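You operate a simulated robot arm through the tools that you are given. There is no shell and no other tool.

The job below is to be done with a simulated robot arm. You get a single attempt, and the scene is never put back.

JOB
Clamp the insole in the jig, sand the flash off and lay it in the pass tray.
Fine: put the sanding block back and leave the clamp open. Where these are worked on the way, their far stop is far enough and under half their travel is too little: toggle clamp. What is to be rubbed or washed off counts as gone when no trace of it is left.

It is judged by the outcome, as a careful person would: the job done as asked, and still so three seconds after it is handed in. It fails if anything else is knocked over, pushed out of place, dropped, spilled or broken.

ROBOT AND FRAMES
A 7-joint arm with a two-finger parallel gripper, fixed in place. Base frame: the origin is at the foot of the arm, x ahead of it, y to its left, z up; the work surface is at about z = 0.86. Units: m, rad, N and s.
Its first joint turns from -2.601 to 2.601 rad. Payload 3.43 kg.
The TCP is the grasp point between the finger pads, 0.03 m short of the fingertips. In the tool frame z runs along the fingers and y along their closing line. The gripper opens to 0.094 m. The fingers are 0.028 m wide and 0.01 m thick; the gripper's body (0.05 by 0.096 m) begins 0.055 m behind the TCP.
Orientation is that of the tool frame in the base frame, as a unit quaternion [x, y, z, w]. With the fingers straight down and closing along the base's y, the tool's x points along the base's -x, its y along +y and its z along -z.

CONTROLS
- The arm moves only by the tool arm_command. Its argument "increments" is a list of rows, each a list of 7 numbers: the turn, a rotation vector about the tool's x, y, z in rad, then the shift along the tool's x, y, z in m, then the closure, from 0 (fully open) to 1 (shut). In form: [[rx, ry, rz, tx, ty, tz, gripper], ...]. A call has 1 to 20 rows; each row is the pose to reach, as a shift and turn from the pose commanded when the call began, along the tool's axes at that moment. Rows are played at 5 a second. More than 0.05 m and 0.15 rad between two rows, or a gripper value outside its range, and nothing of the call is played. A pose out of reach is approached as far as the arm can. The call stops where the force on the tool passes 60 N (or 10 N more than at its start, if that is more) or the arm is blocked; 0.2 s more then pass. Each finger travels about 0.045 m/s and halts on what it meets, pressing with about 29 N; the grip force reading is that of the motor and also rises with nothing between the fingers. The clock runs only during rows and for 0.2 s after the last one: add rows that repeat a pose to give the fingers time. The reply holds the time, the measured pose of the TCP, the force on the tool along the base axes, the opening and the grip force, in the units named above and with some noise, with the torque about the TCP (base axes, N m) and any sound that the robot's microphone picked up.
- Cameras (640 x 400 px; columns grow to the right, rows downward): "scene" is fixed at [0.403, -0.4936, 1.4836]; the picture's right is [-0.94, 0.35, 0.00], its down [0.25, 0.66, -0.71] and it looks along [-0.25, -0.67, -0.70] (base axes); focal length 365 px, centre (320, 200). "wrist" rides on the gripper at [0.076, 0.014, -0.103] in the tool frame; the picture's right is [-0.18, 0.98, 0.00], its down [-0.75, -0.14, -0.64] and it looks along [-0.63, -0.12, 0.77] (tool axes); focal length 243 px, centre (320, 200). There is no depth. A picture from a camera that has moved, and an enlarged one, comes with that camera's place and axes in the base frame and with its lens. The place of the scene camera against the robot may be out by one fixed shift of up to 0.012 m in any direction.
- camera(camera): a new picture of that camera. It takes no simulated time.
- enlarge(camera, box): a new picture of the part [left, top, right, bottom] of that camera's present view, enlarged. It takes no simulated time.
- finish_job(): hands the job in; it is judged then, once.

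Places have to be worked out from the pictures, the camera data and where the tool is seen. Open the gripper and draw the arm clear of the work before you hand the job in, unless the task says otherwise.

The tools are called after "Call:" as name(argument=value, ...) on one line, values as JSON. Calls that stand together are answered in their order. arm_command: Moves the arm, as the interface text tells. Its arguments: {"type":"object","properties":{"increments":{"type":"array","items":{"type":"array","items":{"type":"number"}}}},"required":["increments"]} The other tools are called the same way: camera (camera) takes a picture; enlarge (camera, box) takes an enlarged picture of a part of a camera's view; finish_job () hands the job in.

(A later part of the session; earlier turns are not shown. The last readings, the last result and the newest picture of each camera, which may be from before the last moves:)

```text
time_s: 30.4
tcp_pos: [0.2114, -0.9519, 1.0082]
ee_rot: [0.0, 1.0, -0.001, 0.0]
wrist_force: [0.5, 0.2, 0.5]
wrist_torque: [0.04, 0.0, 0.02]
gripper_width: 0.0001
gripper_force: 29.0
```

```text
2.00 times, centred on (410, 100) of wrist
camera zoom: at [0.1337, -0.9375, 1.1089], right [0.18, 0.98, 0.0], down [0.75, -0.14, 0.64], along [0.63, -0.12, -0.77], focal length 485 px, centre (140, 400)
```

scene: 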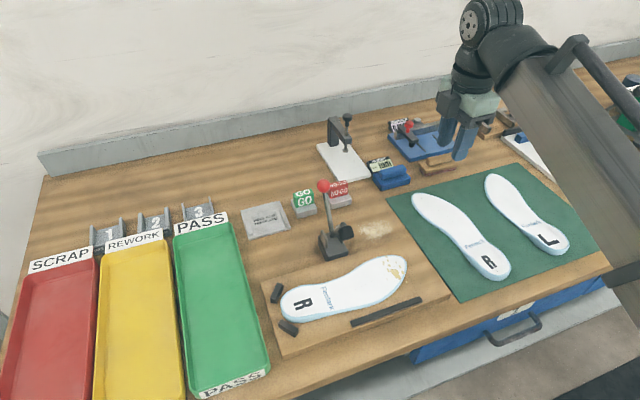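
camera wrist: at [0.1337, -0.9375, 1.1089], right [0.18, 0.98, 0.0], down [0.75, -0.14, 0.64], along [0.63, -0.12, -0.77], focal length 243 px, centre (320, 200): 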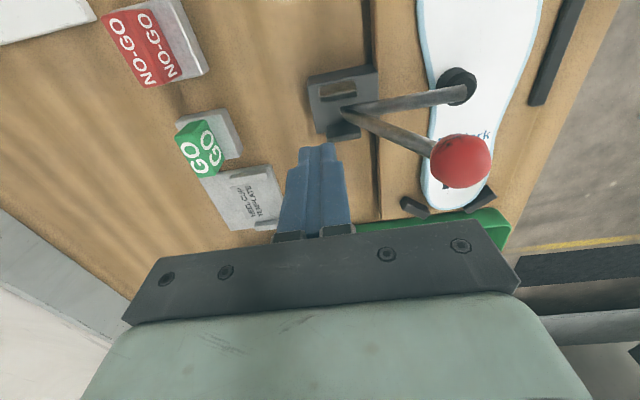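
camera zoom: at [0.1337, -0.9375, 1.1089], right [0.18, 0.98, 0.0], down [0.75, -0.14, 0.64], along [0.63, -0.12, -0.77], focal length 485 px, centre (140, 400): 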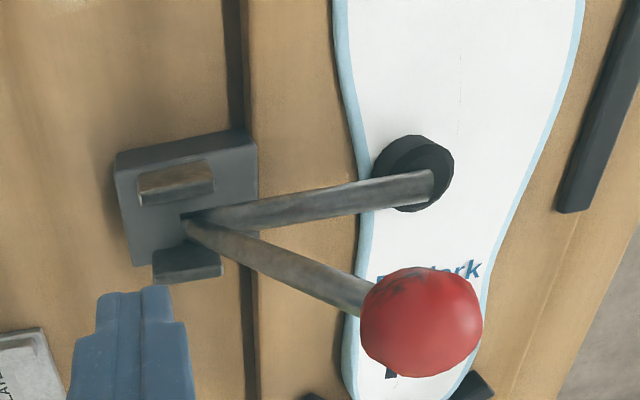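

The pad sits on the insole at the waist and the clamp stays closed by itself. I raise and look at the toe with the wrist camera to map the flash.

Call:
arm_command(increments=[[0, 0, 0, 0, 0, -0.04, 1], [0, 0, 0, 0, 0, -0.08, 1], [0, 0, 0, 0.02, 0, -0.11, 1], [0, 0, 0, 0.06, 0.02, -0.11, 1], [0, 0, 0, 0.1, 0.04, -0.1, 1], [0, 0, 0, 0.14, 0.06, -0.08, 1], [0, 0, 0, 0.17, 0.08, -0.06, 1], [0, 0, 0, 0.2, 0.1, -0.05, 1], [0, 0, 0, 0.2, 0.1, -0.05, 1]])

Call:
camera(camera="wrist")

Call:
enlarge(camera="scene", box=[370, 240, 430, 290])

```text
time_s: 32.4
tcp_pos: [0.0094, -0.8516, 1.0575]
ee_rot: [0.0, 1.0, 0.0, -0.001]
wrist_force: [0.0, 0.2, 0.2]
wrist_torque: [0.0, -0.01, 0.0]
gripper_width: 0.0002
gripper_force: 28.9
```

```text
taken
camera wrist: at [-0.067, -0.8364, 1.1581], right [0.18, 0.98, 0.0], down [0.75, -0.14, 0.64], along [0.63, -0.12, -0.77], focal length 243 px, centre (320, 200)
```

wrist: 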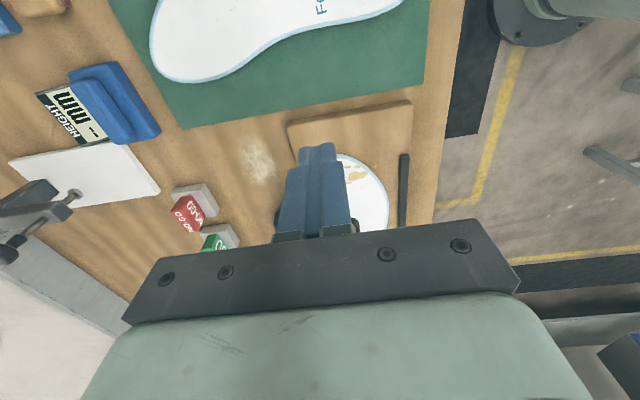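

```text
8.00 times, centred on (400, 265) of scene
camera zoom: at [0.403, -0.4936, 1.4836], right [-0.94, 0.35, 0.0], down [0.25, 0.66, -0.71], along [-0.25, -0.67, -0.7], focal length 2920 px, centre (-320, -320)
```

zoom: 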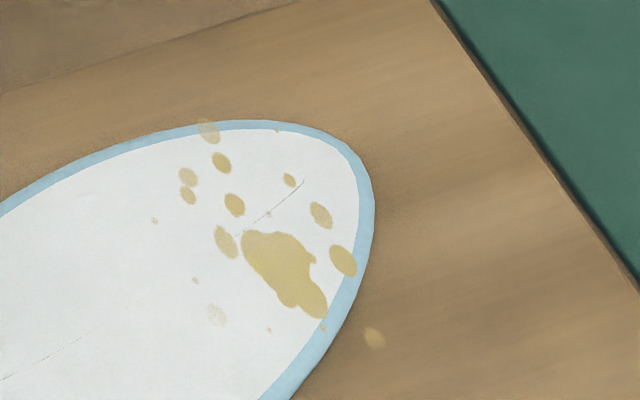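

The flash covers roughly x 0.103–0.145, y -0.87 to -0.80, at z≈0.88 (with a speck on the board by the toe). I go back to the sanding block, opening to 0.042 m on the way.

Call:
arm_command(increments=[[0, 0, 0, 0.005, -0.04, 0, 1], [0, 0, 0, 0.01, -0.08, 0, 0.9], [0, 0, 0, 0.015, -0.12, 0, 0.8], [0, 0, 0, 0.02, -0.16, 0, 0.7], [0, 0, 0, 0.025, -0.2, 0, 0.6], [0, 0, 0, 0.03, -0.234, 0, 0.56], [0, 0, 0, 0.03, -0.234, 0.04, 0.56], [0, 0, 0, 0.03, -0.234, 0.08, 0.56], [0, 0, 0, 0.03, -0.234, 0.08, 0.56]])

Call:
enlarge(camera="wrist", box=[200, 60, 440, 240])

```text
time_s: 34.4
tcp_pos: [-0.0174, -1.0876, 0.9767]
ee_rot: [0.0, 1.0, 0.0, -0.001]
wrist_force: [0.5, 0.5, 0.0]
wrist_torque: [-0.01, 0.0, -0.01]
gripper_width: 0.0416
gripper_force: 0.0
```

```text
2.22 times, centred on (320, 150) of wrist
camera zoom: at [-0.094, -1.0728, 1.078], right [0.18, 0.98, 0.0], down [0.75, -0.14, 0.64], along [0.63, -0.12, -0.77], focal length 539 px, centre (320, 311)
```

zoom: 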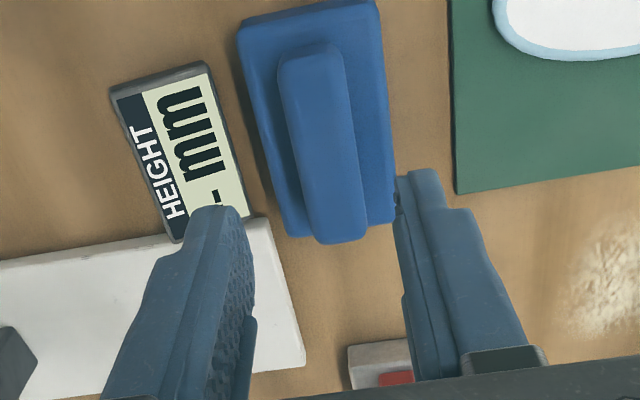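

Well lined up. I descend over the handle, touching down gently toward the block's base, then close.

Call:
arm_command(increments=[[0, 0, 0, 0.004, 0.001, 0.02, 0.56], [0, 0, 0, 0.004, 0.001, 0.04, 0.56], [0, 0, 0, 0.004, 0.001, 0.055, 0.56], [0, 0, 0, 0.004, 0.001, 0.061, 0.56], [0, 0, 0, 0.004, 0.001, 0.063, 0.56], [0, 0, 0, 0.004, 0.001, 0.063, 0.56]])

```text
time_s: 35.8
tcp_pos: [-0.0221, -1.0851, 0.9137]
ee_rot: [0.001, 1.0, 0.0, 0.0]
wrist_force: [0.1, -0.9, 0.3]
wrist_torque: [-0.02, -0.03, -0.04]
gripper_width: 0.0415
gripper_force: 0.1
```

Call:
enlarge(camera="scene", box=[360, 140, 420, 200])

Call:
enlarge(camera="wrist", box=[260, 90, 400, 200])

```text
6.67 times, centred on (390, 170) of scene
camera zoom: at [0.403, -0.4936, 1.4836], right [-0.94, 0.35, 0.0], down [0.25, 0.66, -0.71], along [-0.25, -0.67, -0.7], focal length 2433 px, centre (-147, 400)
```

zoom: 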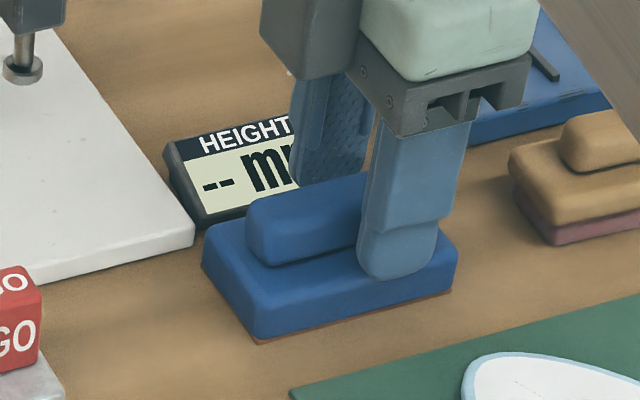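

```text
3.64 times, centred on (330, 145) of wrist
camera zoom: at [-0.0993, -1.0705, 1.0154], right [0.18, 0.98, 0.0], down [0.75, -0.14, 0.64], along [0.63, -0.12, -0.77], focal length 882 px, centre (284, 400)
```

zoom: 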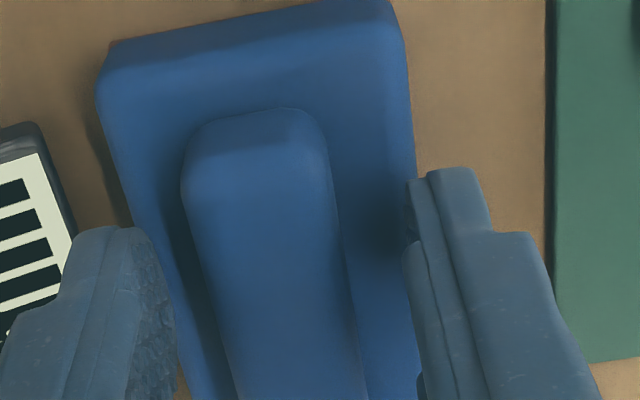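

In the scene view the fingers sit toward the -x end of the handle, not its middle. I slide 14 mm toward +x while straddling and look again.

Call:
arm_command(increments=[[0, 0, 0, -0.007, 0, 0, 0.56], [0, 0, 0, -0.014, 0, 0, 0.56], [0, 0, 0, -0.014, 0, 0, 0.56]])

Call:
enlarge(camera="scene", box=[360, 140, 420, 200])

Call:
camera(camera="wrist")

```text
time_s: 36.6
tcp_pos: [-0.0074, -1.0853, 0.9146]
ee_rot: [0.001, 1.0, 0.0, -0.001]
wrist_force: [-0.1, 0.2, -0.2]
wrist_torque: [-0.01, 0.01, 0.01]
gripper_width: 0.0414
gripper_force: 0.0
```

```text
6.67 times, centred on (390, 170) of scene
camera zoom: at [0.403, -0.4936, 1.4836], right [-0.94, 0.35, 0.0], down [0.25, 0.66, -0.71], along [-0.25, -0.67, -0.7], focal length 2433 px, centre (-147, 400)
```

zoom: 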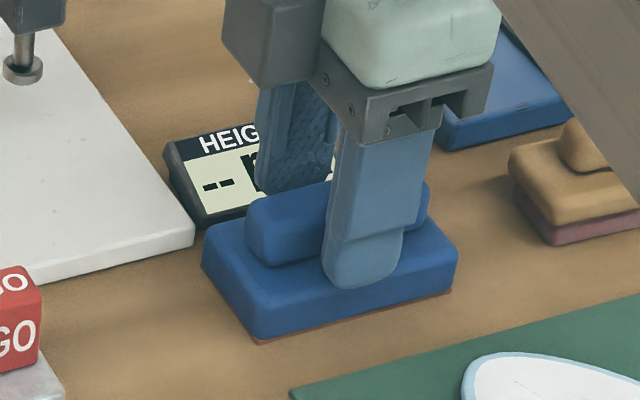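

```text
taken
camera wrist: at [-0.0845, -1.0704, 1.0162], right [0.18, 0.98, 0.0], down [0.75, -0.14, 0.64], along [0.63, -0.12, -0.77], focal length 243 px, centre (320, 200)
```

wrist: 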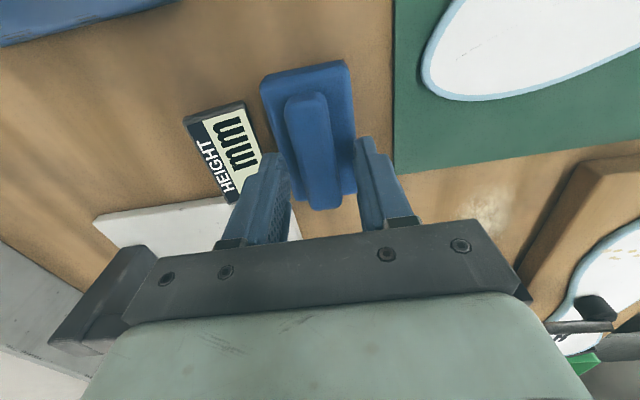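

Now the fingers straddle the handle's middle. I close on it.

Call:
arm_command(increments=[[0, 0, 0, 0, 0, 0.001, 0.7], [0, 0, 0, 0, 0, 0.001, 0.85], [0, 0, 0, 0, 0, 0.001, 1], [0, 0, 0, 0, 0, 0.001, 1], [0, 0, 0, 0, 0, 0.001, 1]])

Call:
enlarge(camera="wrist", box=[200, 60, 440, 240])

```text
time_s: 37.8
tcp_pos: [-0.0094, -1.0867, 0.9139]
ee_rot: [-0.001, 1.0, 0.0, -0.001]
wrist_force: [0.7, -3.5, 2.0]
wrist_torque: [-0.08, -0.02, 0.03]
gripper_width: 0.0214
gripper_force: 29.1
```

```text
2.22 times, centred on (320, 150) of wrist
camera zoom: at [-0.0854, -1.0708, 1.0152], right [0.18, 0.98, 0.0], down [0.75, -0.14, 0.64], along [0.63, -0.12, -0.77], focal length 539 px, centre (320, 311)
```

zoom: 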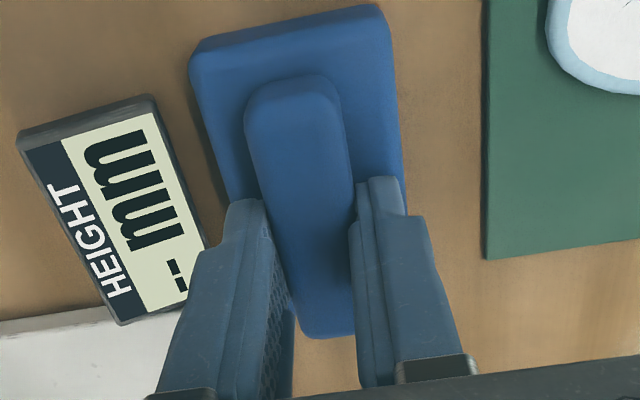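

Held in the middle now. I lift it and carry it to above the toe at about (0.122,-0.835).

Call:
arm_command(increments=[[0, 0, 0, 0, 0, -0.02, 1], [0, 0, 0, 0, 0, -0.06, 1], [0, 0, 0, 0, 0, -0.1, 1], [0, 0, 0, -0.02, 0.04, -0.12, 1], [0, 0, 0, -0.04, 0.08, -0.12, 1], [0, 0, 0, -0.06, 0.12, -0.12, 1], [0, 0, 0, -0.08, 0.16, -0.12, 1], [0, 0, 0, -0.1, 0.2, -0.12, 1], [0, 0, 0, -0.12, 0.23, -0.12, 1], [0, 0, 0, -0.132, 0.252, -0.11, 1], [0, 0, 0, -0.132, 0.252, -0.08, 1], [0, 0, 0, -0.132, 0.252, -0.05, 1], [0, 0, 0, -0.132, 0.252, -0.05, 1]])

Call:
enlarge(camera="scene", box=[330, 190, 470, 310])

Call:
camera(camera="wrist")

```text
time_s: 40.6
tcp_pos: [0.1227, -0.8349, 0.964]
ee_rot: [0.001, 1.0, 0.0, -0.001]
wrist_force: [-0.2, 0.1, -1.7]
wrist_torque: [0.01, 0.0, -0.02]
gripper_width: 0.0214
gripper_force: 28.4
```

```text
3.33 times, centred on (400, 250) of scene
camera zoom: at [0.403, -0.4936, 1.4836], right [-0.94, 0.35, 0.0], down [0.25, 0.66, -0.71], along [-0.25, -0.67, -0.7], focal length 1216 px, centre (53, 33)
```

zoom: 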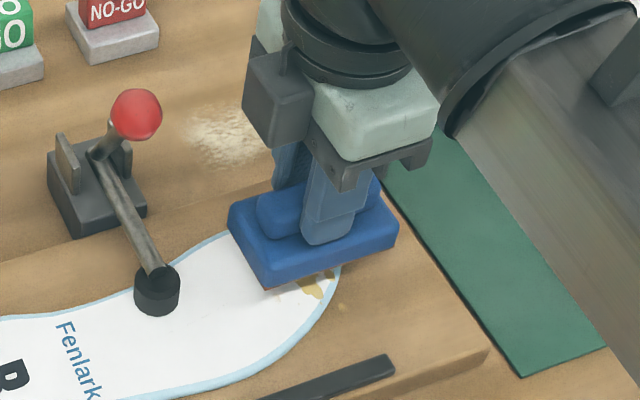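

```text
taken
camera wrist: at [0.0456, -0.8197, 1.0658], right [0.18, 0.98, 0.0], down [0.75, -0.14, 0.64], along [0.63, -0.12, -0.77], focal length 243 px, centre (320, 200)
```

wrist: 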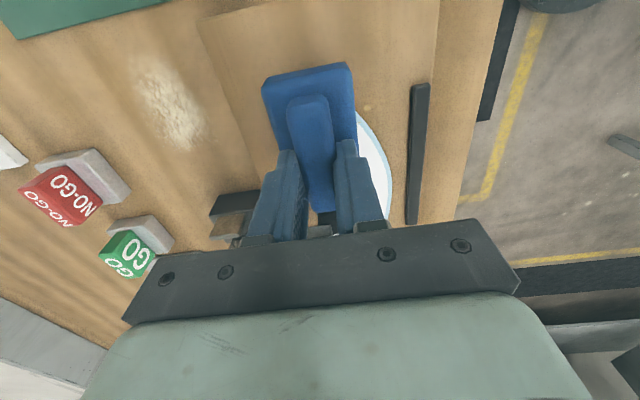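

The block is above the toe, clear of the clamp. I lower it until it touches the insole.

Call:
arm_command(increments=[[0, 0, 0, 0, 0, 0.012, 1], [0, 0, 0, 0, 0, 0.022, 1], [0, 0, 0, 0, 0, 0.027, 1], [0, 0, 0, 0, 0, 0.03, 1], [0, 0, 0, 0, 0, 0.0315, 1], [0, 0, 0, 0, 0, 0.0315, 1]])

```text
time_s: 41.7
tcp_pos: [0.1222, -0.8327, 0.9394]
ee_rot: [0.0, 1.0, -0.001, 0.0]
wrist_force: [-1.0, 5.3, 22.7]
wrist_torque: [0.48, 0.0, 0.07]
gripper_width: 0.0215
gripper_force: 28.7
stopped in row 5: the force on the tool passed its limit at 66 N (the readings are from after the stop); the commanded pose is now the measured one
```

Contact came at TCP z≈0.940 (insole top ~0.886), with about 20 N after the stop. I start rubbing gently in y at this height.

Call:
arm_command(increments=[[0, 0, 0, 0, -0.006, -0.0005, 1], [0, 0, 0, 0, -0.014, -0.0005, 1], [0, 0, 0, 0, -0.022, -0.0005, 1], [0, 0, 0, 0, -0.014, -0.0005, 1], [0, 0, 0, 0, -0.004, -0.0005, 1], [0, 0, 0, 0, 0.006, -0.0005, 1], [0, 0, 0, 0, 0.016, -0.0005, 1], [0, 0, 0, 0, 0.026, -0.0005, 1], [0, 0, 0, 0, 0.016, -0.0005, 1], [0, 0, 0, 0, 0.006, -0.0005, 1], [0, 0, 0, 0, -0.004, -0.0005, 1]])

Call:
enlarge(camera="scene", box=[330, 190, 470, 310])

```text
time_s: 44.1
tcp_pos: [0.1231, -0.8357, 0.9398]
ee_rot: [0.0, 1.0, 0.0, -0.001]
wrist_force: [1.2, 24.9, 32.9]
wrist_torque: [0.9, 0.04, 0.05]
gripper_width: 0.0214
gripper_force: 28.8
```

```text
3.33 times, centred on (400, 250) of scene
camera zoom: at [0.403, -0.4936, 1.4836], right [-0.94, 0.35, 0.0], down [0.25, 0.66, -0.71], along [-0.25, -0.67, -0.7], focal length 1216 px, centre (53, 33)
```

zoom: 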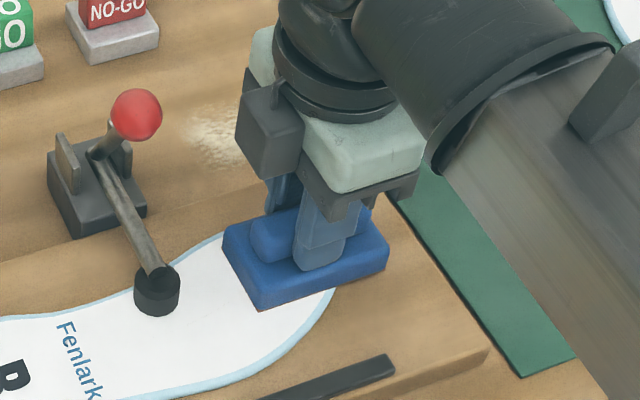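

The speck on the board seems gone and the force is fine (about 33 N). I lift and step aside to see the toe.

Call:
arm_command(increments=[[0, 0, 0, 0, 0, -0.01, 1], [0, 0, 0, 0, 0, -0.04, 1], [0, 0, 0, 0, -0.04, -0.06, 1], [0, 0, 0, 0, -0.08, -0.07, 1], [0, 0, 0, 0, -0.11, -0.07, 1], [0, 0, 0, 0, -0.11, -0.07, 1]])

Call:
enlarge(camera="scene", box=[360, 230, 440, 300])

Call:
enlarge(camera="scene", box=[250, 200, 450, 350])

```text
time_s: 45.5
tcp_pos: [0.1225, -0.9472, 1.0079]
ee_rot: [0.0, 1.0, -0.002, -0.001]
wrist_force: [0.7, -0.4, -0.2]
wrist_torque: [0.0, 0.0, -0.03]
gripper_width: 0.0215
gripper_force: 29.3
```

```text
5.71 times, centred on (400, 265) of scene
camera zoom: at [0.403, -0.4936, 1.4836], right [-0.94, 0.35, 0.0], down [0.25, 0.66, -0.71], along [-0.25, -0.67, -0.7], focal length 2085 px, centre (-137, -171)
```

zoom: 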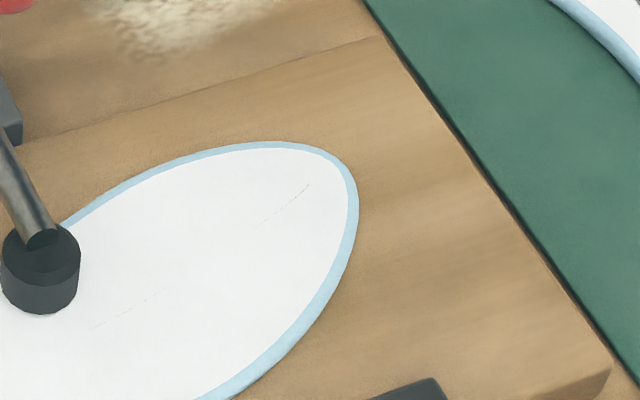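

```text
2.67 times, centred on (350, 275) of scene
camera zoom: at [0.403, -0.4936, 1.4836], right [-0.94, 0.35, 0.0], down [0.25, 0.66, -0.71], along [-0.25, -0.67, -0.7], focal length 973 px, centre (240, 0)
```

zoom: 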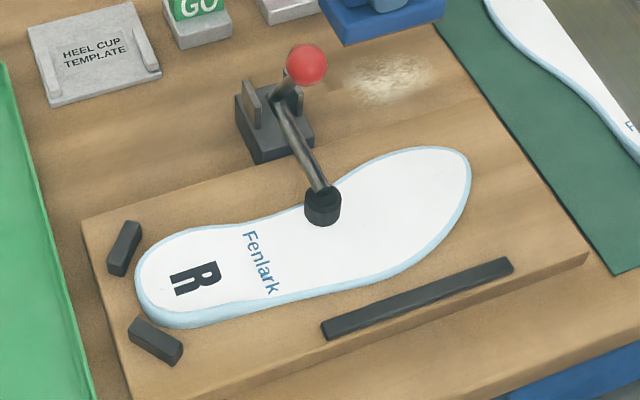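

The flash appears gone. I check at higher zoom for any faint trace before putting the block away.

Call:
enlarge(camera="scene", box=[380, 245, 420, 275])

Call:
enlarge(camera="scene", box=[365, 265, 415, 302])

Call:
camera(camera="wrist")

```text
13.33 times, centred on (400, 260) of scene
camera zoom: at [0.403, -0.4936, 1.4836], right [-0.94, 0.35, 0.0], down [0.25, 0.66, -0.71], along [-0.25, -0.67, -0.7], focal length 4866 px, centre (-747, -600)
```

zoom: 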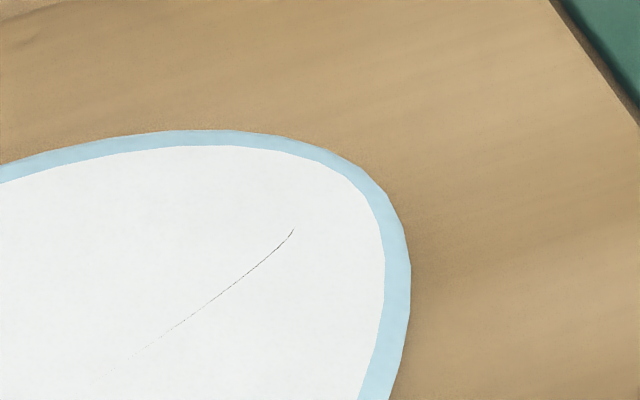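

```text
10.81 times, centred on (390, 284) of scene
camera zoom: at [0.403, -0.4936, 1.4836], right [-0.94, 0.35, 0.0], down [0.25, 0.66, -0.71], along [-0.25, -0.67, -0.7], focal length 3945 px, centre (-437, -703)
```

zoom: 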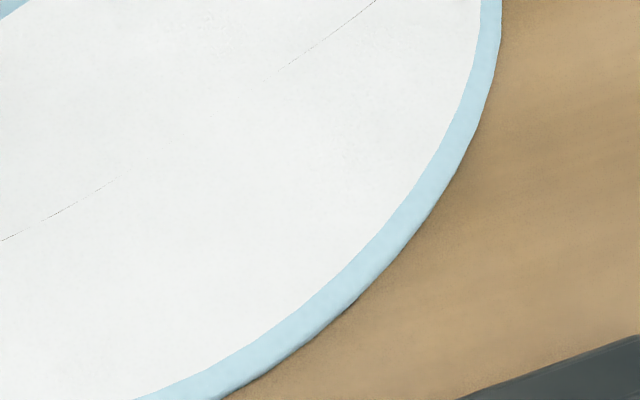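

```text
taken
camera wrist: at [0.0457, -0.9323, 1.1097], right [0.18, 0.98, 0.0], down [0.75, -0.14, 0.64], along [0.63, -0.12, -0.77], focal length 243 px, centre (320, 200)
```

wrist: 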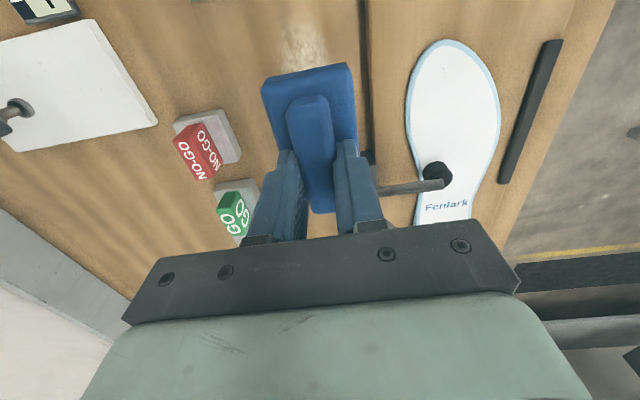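

No trace left on insole or board. I carry the block back to its home spot.

Call:
arm_command(increments=[[0, 0, 0, 0.03, 0, -0.02, 1], [0, 0, 0, 0.07, -0.01, -0.04, 1], [0, 0, 0, 0.1, -0.04, -0.04, 1], [0, 0, 0, 0.13, -0.07, -0.04, 1], [0, 0, 0, 0.131, -0.11, -0.03, 1], [0, 0, 0, 0.131, -0.14, 0, 1], [0, 0, 0, 0.131, -0.141, 0.04, 1], [0, 0, 0, 0.131, -0.141, 0.07, 1], [0, 0, 0, 0.131, -0.141, 0.087, 1], [0, 0, 0, 0.131, -0.141, 0.087, 1]])

Call:
enlarge(camera="wrist", box=[200, 60, 440, 240])

```text
time_s: 47.7
tcp_pos: [-0.009, -1.0879, 0.9221]
ee_rot: [0.001, 1.0, -0.001, 0.0]
wrist_force: [0.5, 0.4, -1.3]
wrist_torque: [-0.02, -0.04, 0.01]
gripper_width: 0.0215
gripper_force: 29.3
```

```text
2.22 times, centred on (320, 150) of wrist
camera zoom: at [-0.0859, -1.0735, 1.0245], right [0.18, 0.98, 0.0], down [0.75, -0.14, 0.64], along [0.63, -0.12, -0.77], focal length 539 px, centre (320, 311)
```

zoom: 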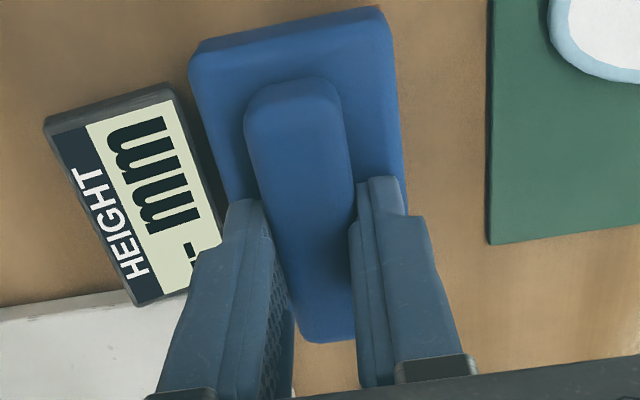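

Over its home within 1–2 mm. I lower it the last 9 mm and release partly.

Call:
arm_command(increments=[[0, 0, 0, 0, 0.001, 0.004, 1], [0, 0, 0, 0, 0.001, 0.007, 1], [0, 0, 0, 0, 0.001, 0.0085, 1], [0, 0, 0, 0, 0.001, 0.0085, 1]])

```text
time_s: 48.7
tcp_pos: [-0.0093, -1.0891, 0.9144]
ee_rot: [0.0, 1.0, -0.002, -0.001]
wrist_force: [-0.1, 0.4, -1.7]
wrist_torque: [-0.05, -0.01, 0.02]
gripper_width: 0.0216
gripper_force: 29.2
```

It still hangs; I lower by 1 mm steps.

Call:
arm_command(increments=[[0, 0, 0, 0, 0.001, 0.001, 1], [0, 0, 0, 0, 0.001, 0.002, 1], [0, 0, 0, 0, 0.001, 0.002, 1]])

```text
time_s: 49.5
tcp_pos: [-0.0088, -1.0877, 0.9129]
ee_rot: [0.0, 1.0, -0.001, -0.002]
wrist_force: [-0.1, 0.0, 0.4]
wrist_torque: [0.1, 0.07, -0.04]
gripper_width: 0.0213
gripper_force: 29.0
```

Now it rests on the bench. I open partly and rise straight up.

Call:
arm_command(increments=[[0, 0, 0, 0, 0, 0, 0.8], [0, 0, 0, 0, 0, 0, 0.62], [0, 0, 0, 0, 0, 0, 0.62], [0, 0, 0, 0, 0, -0.02, 0.62], [0, 0, 0, 0, 0, -0.06, 0.62], [0, 0, 0, 0, 0, -0.1, 0.62], [0, 0, 0, 0, 0, -0.14, 0.62], [0, 0, 0, 0, 0.04, -0.17, 0.62], [0, 0, 0, 0, 0.07, -0.19, 0.62]])

Call:
camera(camera="scene")

Call:
enlarge(camera="scene", box=[340, 110, 440, 200])

```text
time_s: 51.5
tcp_pos: [-0.0072, -1.0151, 1.1031]
ee_rot: [0.0, 1.0, 0.0, -0.001]
wrist_force: [0.8, -0.5, 0.4]
wrist_torque: [0.04, -0.01, -0.02]
gripper_width: 0.0355
gripper_force: 0.0
```

```text
taken
```

scene: 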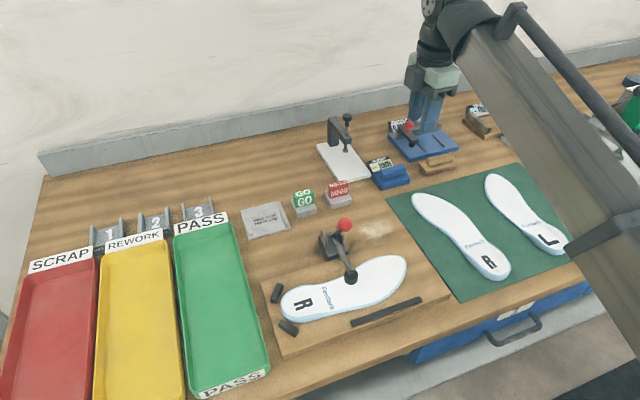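

```text
4.44 times, centred on (390, 155) of scene
camera zoom: at [0.403, -0.4936, 1.4836], right [-0.94, 0.35, 0.0], down [0.25, 0.66, -0.71], along [-0.25, -0.67, -0.7], focal length 1622 px, centre (9, 400)
```

zoom: 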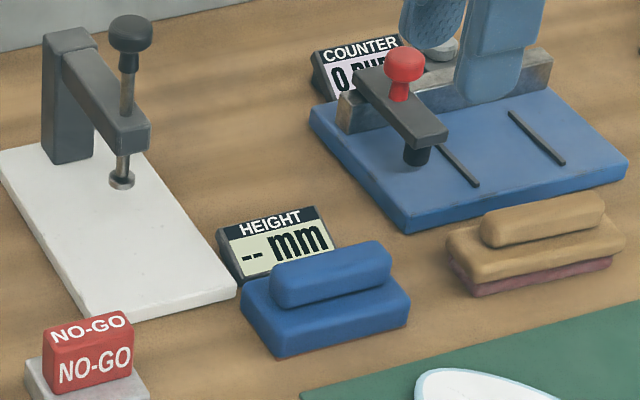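

The block is back within a few mm. Now I go to the +y side of the closed clamp's knob (about (0.213,-0.877,1.005)) with closed fingers to push it open.

Call:
arm_command(increments=[[0, 0, 0, -0.03, 0.03, -0.01, 0.8], [0, 0, 0, -0.06, 0.06, -0.02, 1], [0, 0, 0, -0.09, 0.09, -0.02, 1], [0, 0, 0, -0.12, 0.12, -0.02, 1], [0, 0, 0, -0.15, 0.15, -0.02, 1], [0, 0, 0, -0.18, 0.18, -0.02, 1], [0, 0, 0, -0.21, 0.19, -0.02, 1], [0, 0, 0, -0.22, 0.19, 0, 1], [0, 0, 0, -0.22, 0.19, 0.04, 1], [0, 0, 0, -0.22, 0.19, 0.08, 1], [0, 0, 0, -0.22, 0.19, 0.1, 1], [0, 0, 0, -0.22, 0.19, 0.1, 1]])

Call:
camera(camera="wrist")

Call:
enlarge(camera="scene", box=[280, 150, 420, 310])

```text
time_s: 54.1
tcp_pos: [0.2117, -0.8263, 0.9986]
ee_rot: [0.0, 1.0, -0.002, 0.0]
wrist_force: [0.6, 0.4, -0.3]
wrist_torque: [0.03, 0.03, -0.01]
gripper_width: 0.0
gripper_force: 29.5
```

```text
taken
camera wrist: at [0.1366, -0.8117, 1.0995], right [0.18, 0.98, 0.0], down [0.75, -0.14, 0.64], along [0.63, -0.12, -0.77], focal length 243 px, centre (320, 200)
```

wrist: 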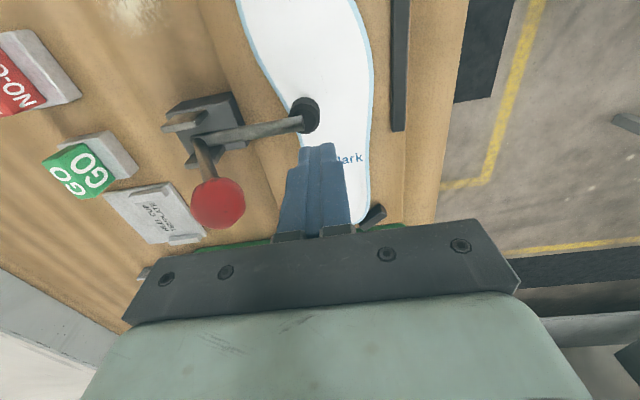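

```text
2.50 times, centred on (350, 230) of scene
camera zoom: at [0.403, -0.4936, 1.4836], right [-0.94, 0.35, 0.0], down [0.25, 0.66, -0.71], along [-0.25, -0.67, -0.7], focal length 912 px, centre (245, 125)
```

zoom: 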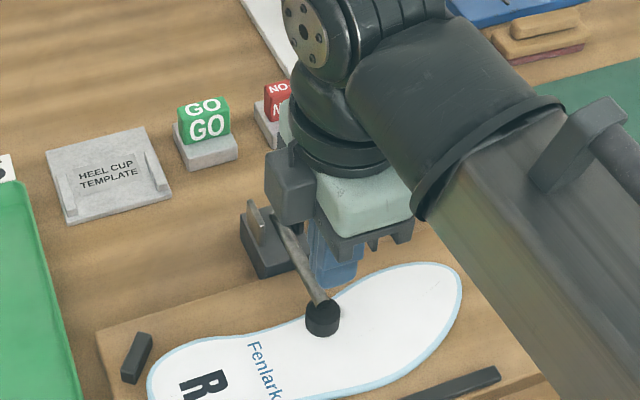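

The fingers are on the +y side of the knob, in line with it. I push it toward -y.

Call:
arm_command(increments=[[0, 0, 0, 0, -0.012, 0, 1], [0, 0, 0, 0, -0.024, 0, 1], [0, 0, 0, 0, -0.034, 0, 1], [0, 0, 0, 0, -0.044, 0, 1], [0, 0, 0, 0, -0.054, 0, 1], [0, 0, 0, 0, -0.064, 0, 1], [0, 0, 0, 0, -0.074, 0, 1], [0, 0, 0, 0, -0.084, 0, 1], [0, 0, 0, 0, -0.094, 0, 1], [0, 0, 0, 0, -0.104, 0, 1]])

Call:
camera(camera="wrist")

Call:
enlarge(camera="scene", box=[280, 150, 420, 310])

```text
time_s: 56.3
tcp_pos: [0.2122, -0.9329, 0.9994]
ee_rot: [0.0, 1.0, -0.002, -0.001]
wrist_force: [0.8, 0.5, 0.3]
wrist_torque: [0.0, 0.02, 0.0]
gripper_width: 0.0
gripper_force: 28.9
```

```text
taken
camera wrist: at [0.1353, -0.9164, 1.1008], right [0.18, 0.98, 0.0], down [0.75, -0.14, 0.64], along [0.63, -0.12, -0.77], focal length 243 px, centre (320, 200)
```

wrist: 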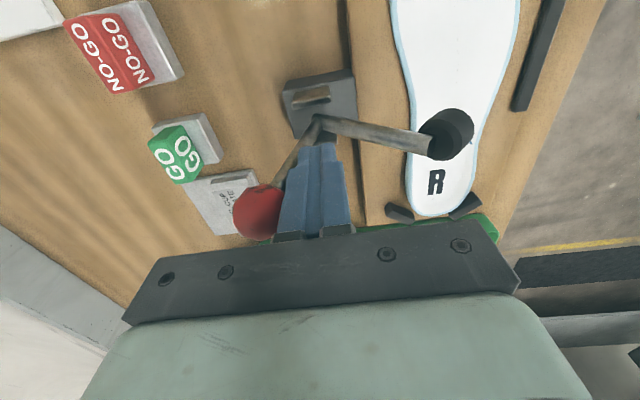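

```text
2.50 times, centred on (350, 230) of scene
camera zoom: at [0.403, -0.4936, 1.4836], right [-0.94, 0.35, 0.0], down [0.25, 0.66, -0.71], along [-0.25, -0.67, -0.7], focal length 912 px, centre (245, 125)
```

zoom: 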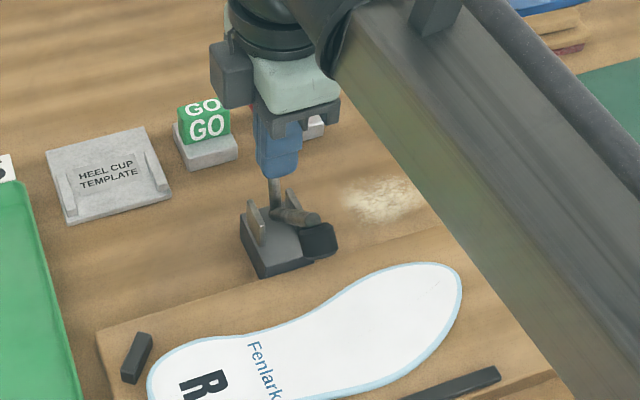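

The hold-down arm has lifted off the insole. I push a little further to be sure that the handle is at its open stop.

Call:
arm_command(increments=[[0, 0, 0, 0, -0.008, 0, 1], [0, 0, 0, 0, -0.016, 0, 1], [0, 0, 0, 0, -0.022, 0, 1], [0, 0, 0, 0, -0.027, 0, 1], [0, 0, 0, 0, -0.03, 0, 1]])

Call:
enlarge(camera="scene", box=[280, 150, 420, 310])

```text
time_s: 57.6
tcp_pos: [0.2127, -0.9504, 1.0019]
ee_rot: [0.0, 1.0, 0.01, -0.002]
wrist_force: [0.5, 11.8, 14.3]
wrist_torque: [0.26, 0.0, -0.01]
gripper_width: 0.0
gripper_force: 28.7
stopped in row 5: the force on the tool passed its limit at 61 N (the readings are from after the stop); the commanded pose is now the measured one
```

```text
2.50 times, centred on (350, 230) of scene
camera zoom: at [0.403, -0.4936, 1.4836], right [-0.94, 0.35, 0.0], down [0.25, 0.66, -0.71], along [-0.25, -0.67, -0.7], focal length 912 px, centre (245, 125)
```

zoom: 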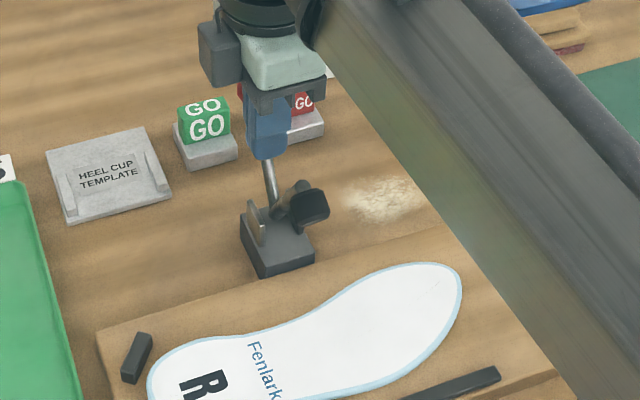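

The clamp is at its open stop. I withdraw upward and go to look at the insole's heel half and the pass tray from above.

Call:
arm_command(increments=[[-0.01, 0, 0, 0, 0.006, -0.005, 1], [0.01, 0, 0, 0, 0.006, -0.04, 1], [0.02, 0, 0, 0, 0.006, -0.08, 1], [0.02, 0, 0, 0, 0.01, -0.12, 0.8], [0.02, 0, 0, 0, 0.05, -0.12, 0.5], [0.02, 0, 0, -0.01, 0.09, -0.12, 0.2], [0.02, 0, 0, -0.01, 0.12, -0.12, 0], [0.02, 0, 0, -0.01, 0.12, -0.12, 0]])

Call:
camera(camera="wrist")

Call:
camera(camera="scene")

```text
time_s: 59.4
tcp_pos: [0.221, -0.8358, 1.1213]
ee_rot: [0.0, 1.0, -0.001, -0.002]
wrist_force: [-0.1, -0.2, -0.4]
wrist_torque: [0.0, 0.0, 0.0]
gripper_width: 0.0941
gripper_force: 0.1
```

```text
taken
camera wrist: at [0.1453, -0.8198, 1.2221], right [0.18, 0.98, 0.0], down [0.76, -0.14, 0.64], along [0.63, -0.12, -0.77], focal length 243 px, centre (320, 200)
```

wrist: 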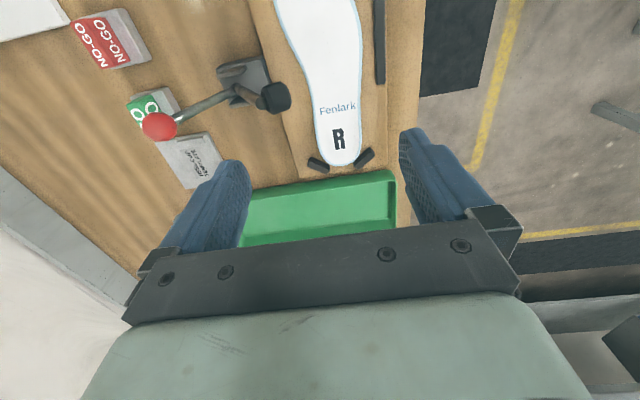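

```text
taken
```

scene: 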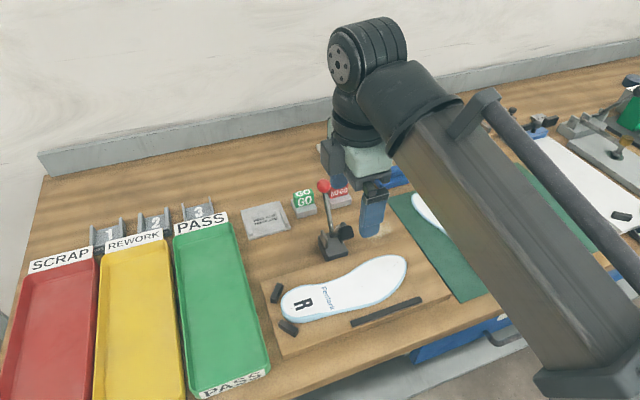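

Call:
enlarge(camera="scene", box=[250, 230, 450, 350])

Call:
enlarge(camera="wrist", box=[230, 0, 420, 190])

Call:
enlarge(camera="scene", box=[160, 200, 290, 400])

```text
3.20 times, centred on (350, 290) of scene
camera zoom: at [0.403, -0.4936, 1.4836], right [-0.94, 0.35, 0.0], down [0.25, 0.66, -0.71], along [-0.25, -0.67, -0.7], focal length 1168 px, centre (224, -88)
```

zoom: 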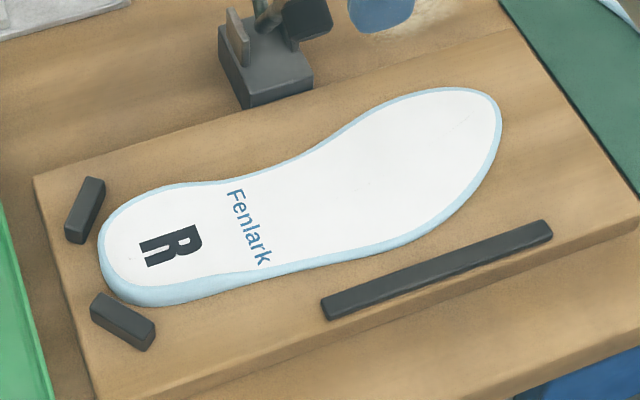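

```text
2.11 times, centred on (325, 95) of wrist
camera zoom: at [0.1453, -0.8198, 1.2221], right [0.18, 0.98, 0.0], down [0.76, -0.14, 0.64], along [0.63, -0.12, -0.77], focal length 511 px, centre (310, 421)
```

zoom: 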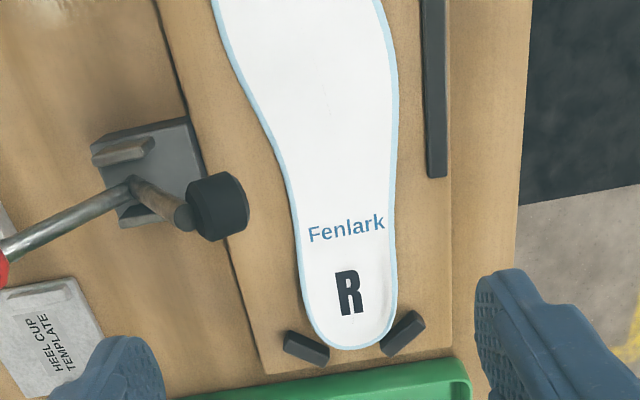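

```text
2.00 times, centred on (225, 300) of scene
camera zoom: at [0.403, -0.4936, 1.4836], right [-0.94, 0.35, 0.0], down [0.25, 0.66, -0.71], along [-0.25, -0.67, -0.7], focal length 730 px, centre (510, 0)
```

zoom: 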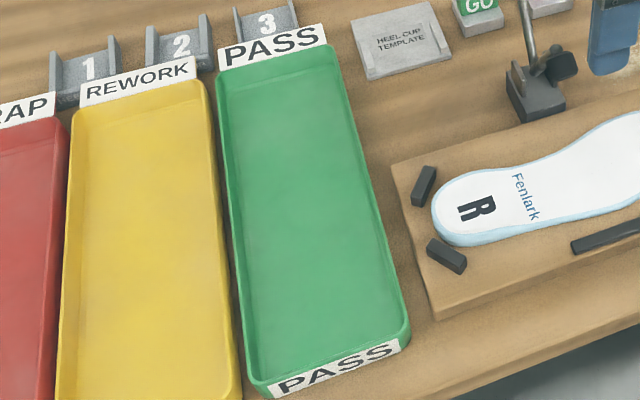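

The insole spans x≈0.088–0.354 with its waist about 0.063 m wide near x=0.27 (centre y≈-0.820); the pass tray is x 0.40–0.52, y -1.06 to -0.74. I descend over the waist, clear of the raised clamp pad and the side bar, with the opening at 0.083 m.

Call:
arm_command(increments=[[0, 0, 0, -0.025, 0.008, 0, 0.05], [0, 0, 0, -0.05, 0.016, 0.01, 0.12], [0, 0, 0, -0.051, 0.016, 0.05, 0.12], [0, 0, 0, -0.051, 0.016, 0.09, 0.12], [0, 0, 0, -0.051, 0.016, 0.13, 0.12], [0, 0, 0, -0.051, 0.016, 0.16, 0.12], [0, 0, 0, -0.051, 0.016, 0.18, 0.12], [0, 0, 0, -0.051, 0.016, 0.195, 0.12], [0, 0, 0, -0.051, 0.016, 0.195, 0.12]])

Call:
camera(camera="wrist")

Call:
enlarge(camera="scene", box=[250, 200, 410, 340])

```text
time_s: 61.4
tcp_pos: [0.273, -0.8214, 0.9267]
ee_rot: [-0.001, 1.0, -0.001, -0.001]
wrist_force: [-0.2, -0.8, -0.1]
wrist_torque: [0.02, -0.04, -0.04]
gripper_width: 0.0828
gripper_force: 0.1
```

```text
taken
camera wrist: at [0.1961, -0.8057, 1.0287], right [0.18, 0.98, 0.0], down [0.76, -0.14, 0.64], along [0.63, -0.12, -0.77], focal length 243 px, centre (320, 200)
```

wrist: 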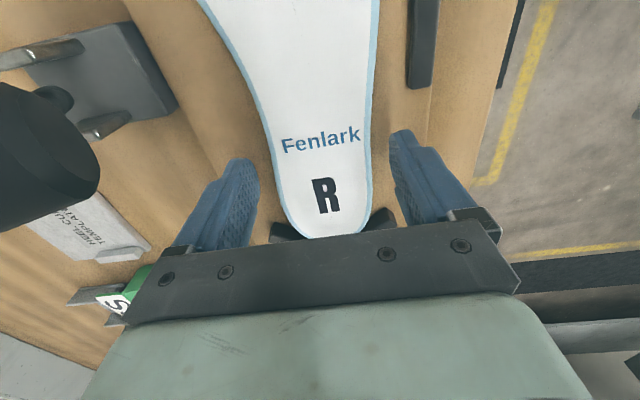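

```text
2.86 times, centred on (330, 270) of scene
camera zoom: at [0.403, -0.4936, 1.4836], right [-0.94, 0.35, 0.0], down [0.25, 0.66, -0.71], along [-0.25, -0.67, -0.7], focal length 1043 px, centre (291, 0)
```

zoom: 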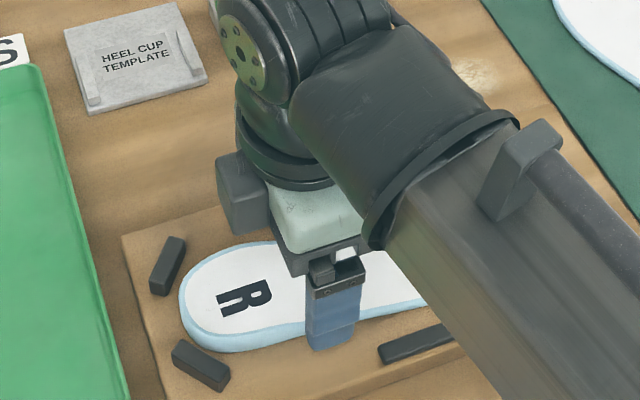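

Fingers straddle the waist evenly and clear of clamp and bar. I go down in small steps until they nearly touch the board.

Call:
arm_command(increments=[[0, 0, 0, 0, 0, 0.008, 0.12], [0, 0, 0, 0, 0, 0.014, 0.12], [0, 0, 0, 0, 0, 0.017, 0.12], [0, 0, 0, 0, 0, 0.019, 0.12], [0, 0, 0, 0, 0, 0.019, 0.12]])

Call:
enlarge(camera="scene", box=[290, 260, 380, 330])

```text
time_s: 62.8
tcp_pos: [0.2737, -0.8204, 0.9121]
ee_rot: [0.0, 1.0, -0.001, -0.001]
wrist_force: [-2.3, 0.4, 16.9]
wrist_torque: [0.77, -0.13, 0.14]
gripper_width: 0.0833
gripper_force: 0.2
stopped in row 5: the force on the tool passed its limit at 62 N (the readings are from after the stop); the commanded pose is now the measured one
```

```text
5.71 times, centred on (335, 295) of scene
camera zoom: at [0.403, -0.4936, 1.4836], right [-0.94, 0.35, 0.0], down [0.25, 0.66, -0.71], along [-0.25, -0.67, -0.7], focal length 2085 px, centre (234, -343)
```

zoom: 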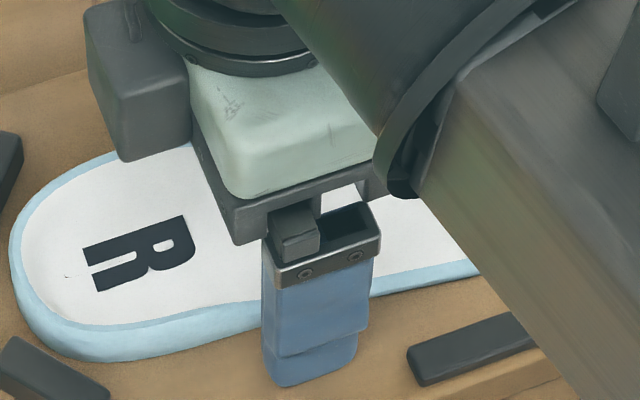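

The +y fingertip touches the board (tip z≈0.882). I raise 1 mm to take off the load and check, then close on the insole.

Call:
arm_command(increments=[[0, 0, 0, 0, 0, -0.001, 0.12], [0, 0, 0, 0, 0, -0.001, 0.12]])

```text
time_s: 63.4
tcp_pos: [0.2736, -0.8204, 0.9121]
ee_rot: [0.0, 1.0, -0.001, 0.0]
wrist_force: [-4.4, 1.7, 12.6]
wrist_torque: [0.62, 0.0, 0.24]
gripper_width: 0.0834
gripper_force: 1.6
```

Call:
arm_command(increments=[[0, 0, 0, 0, 0, -0.001, 0.12], [0, 0, 0, 0, 0, -0.001, 0.12]])

```text
time_s: 64.0
tcp_pos: [0.2744, -0.8197, 0.9115]
ee_rot: [-0.001, 1.0, -0.002, 0.0]
wrist_force: [0.1, -0.2, -1.2]
wrist_torque: [0.0, 0.01, 0.02]
gripper_width: 0.0827
gripper_force: 0.0
```

Free of contact now. I close on the insole's waist.

Call:
arm_command(increments=[[0, 0, 0, 0, 0, 0, 0.25], [0, 0, 0, 0, 0, 0, 0.4], [0, 0, 0, 0, 0, 0, 0.7], [0, 0, 0, 0, 0, 0, 1], [0, 0, 0, 0, 0, 0, 1]])

Call:
camera(camera="wrist")

Call:
enlarge(camera="scene", box=[270, 230, 430, 340])

```text
time_s: 65.2
tcp_pos: [0.2735, -0.8208, 0.9122]
ee_rot: [-0.001, 1.0, -0.001, -0.001]
wrist_force: [0.7, 0.4, 0.5]
wrist_torque: [-0.03, -0.03, 0.02]
gripper_width: 0.0673
gripper_force: 29.1
```

```text
taken
camera wrist: at [0.1971, -0.8049, 1.0141], right [0.18, 0.98, 0.0], down [0.75, -0.14, 0.64], along [0.63, -0.12, -0.77], focal length 243 px, centre (320, 200)
```

wrist: 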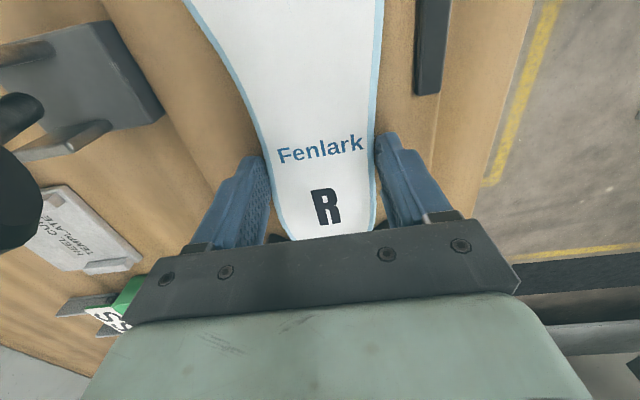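

```text
3.64 times, centred on (350, 285) of scene
camera zoom: at [0.403, -0.4936, 1.4836], right [-0.94, 0.35, 0.0], down [0.25, 0.66, -0.71], along [-0.25, -0.67, -0.7], focal length 1327 px, centre (211, -109)
```

zoom: 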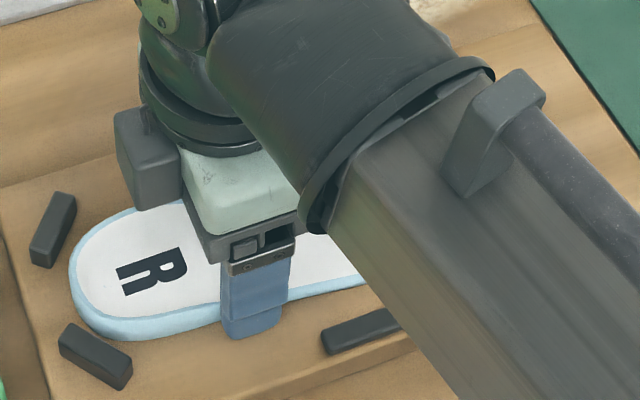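

The insole is gripped (0.067 m). I lift it 3 cm straight, shift toward +y away from the raised clamp pad, then rise.

Call:
arm_command(increments=[[0, 0, 0, 0, 0, -0.006, 1], [0, 0, 0, 0, 0, -0.015, 1], [0, 0, 0, 0, 0, -0.028, 1], [0, 0, 0, 0, 0.015, -0.033, 1], [0, 0, 0, 0, 0.035, -0.035, 1], [0, 0, 0, 0, 0.055, -0.04, 1], [0, 0, 0, 0, 0.06, -0.05, 1], [0, 0, 0, 0, 0.06, -0.05, 1]])

Call:
camera(camera="scene")

Call:
camera(camera="wrist")

```text
time_s: 67.0
tcp_pos: [0.2749, -0.76, 0.962]
ee_rot: [-0.001, 1.0, -0.001, -0.001]
wrist_force: [0.8, -0.4, -0.2]
wrist_torque: [-0.02, -0.02, 0.01]
gripper_width: 0.0669
gripper_force: 28.9
```

```text
taken
```

scene: 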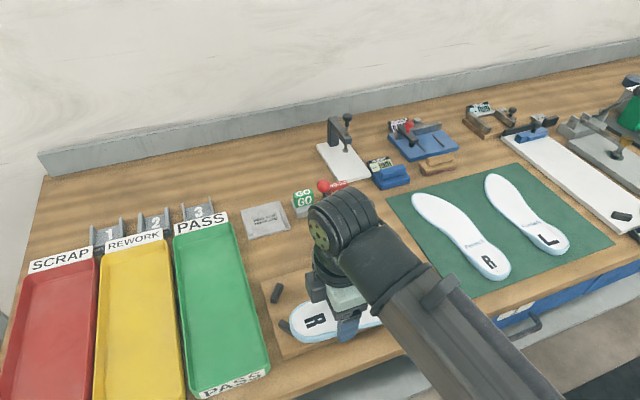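

```text
taken
camera wrist: at [0.1969, -0.7453, 1.0638], right [0.18, 0.98, 0.0], down [0.75, -0.14, 0.64], along [0.63, -0.12, -0.77], focal length 243 px, centre (320, 200)
```

wrist: 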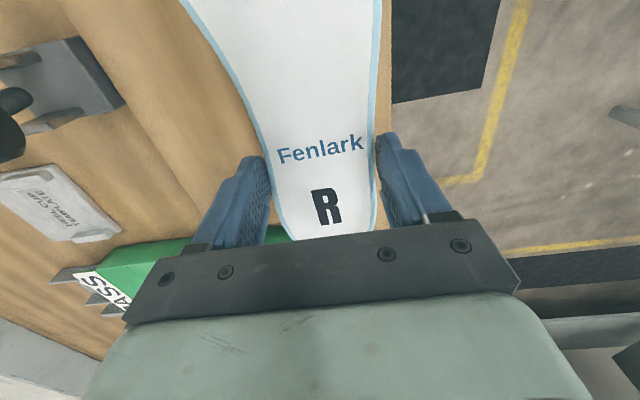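

The insole is lifted level and free. I rise to z≈1.1 and move over toward the pass tray side.

Call:
arm_command(increments=[[0, 0, 0, 0, 0, -0.035, 1], [0, 0, 0, 0, 0, -0.07, 1], [0, 0, 0, 0, 0, -0.105, 1], [0, 0, 0, 0, 0, -0.14, 1], [0, 0, 0, -0.035, 0, -0.15, 1], [0, 0, 0, -0.07, 0, -0.15, 1], [0, 0, 0, -0.105, 0, -0.15, 1], [0, 0, 0, -0.14, 0, -0.15, 1], [0, 0, 0, -0.175, 0, -0.15, 1], [0, 0, 0, -0.185, 0, -0.15, 1], [0, 0, 0, -0.185, 0, -0.15, 1]])

```text
time_s: 69.4
tcp_pos: [0.459, -0.7608, 1.1129]
ee_rot: [-0.001, 1.0, -0.001, -0.001]
wrist_force: [0.5, 0.3, -0.3]
wrist_torque: [0.01, -0.02, 0.03]
gripper_width: 0.0663
gripper_force: 28.7
```

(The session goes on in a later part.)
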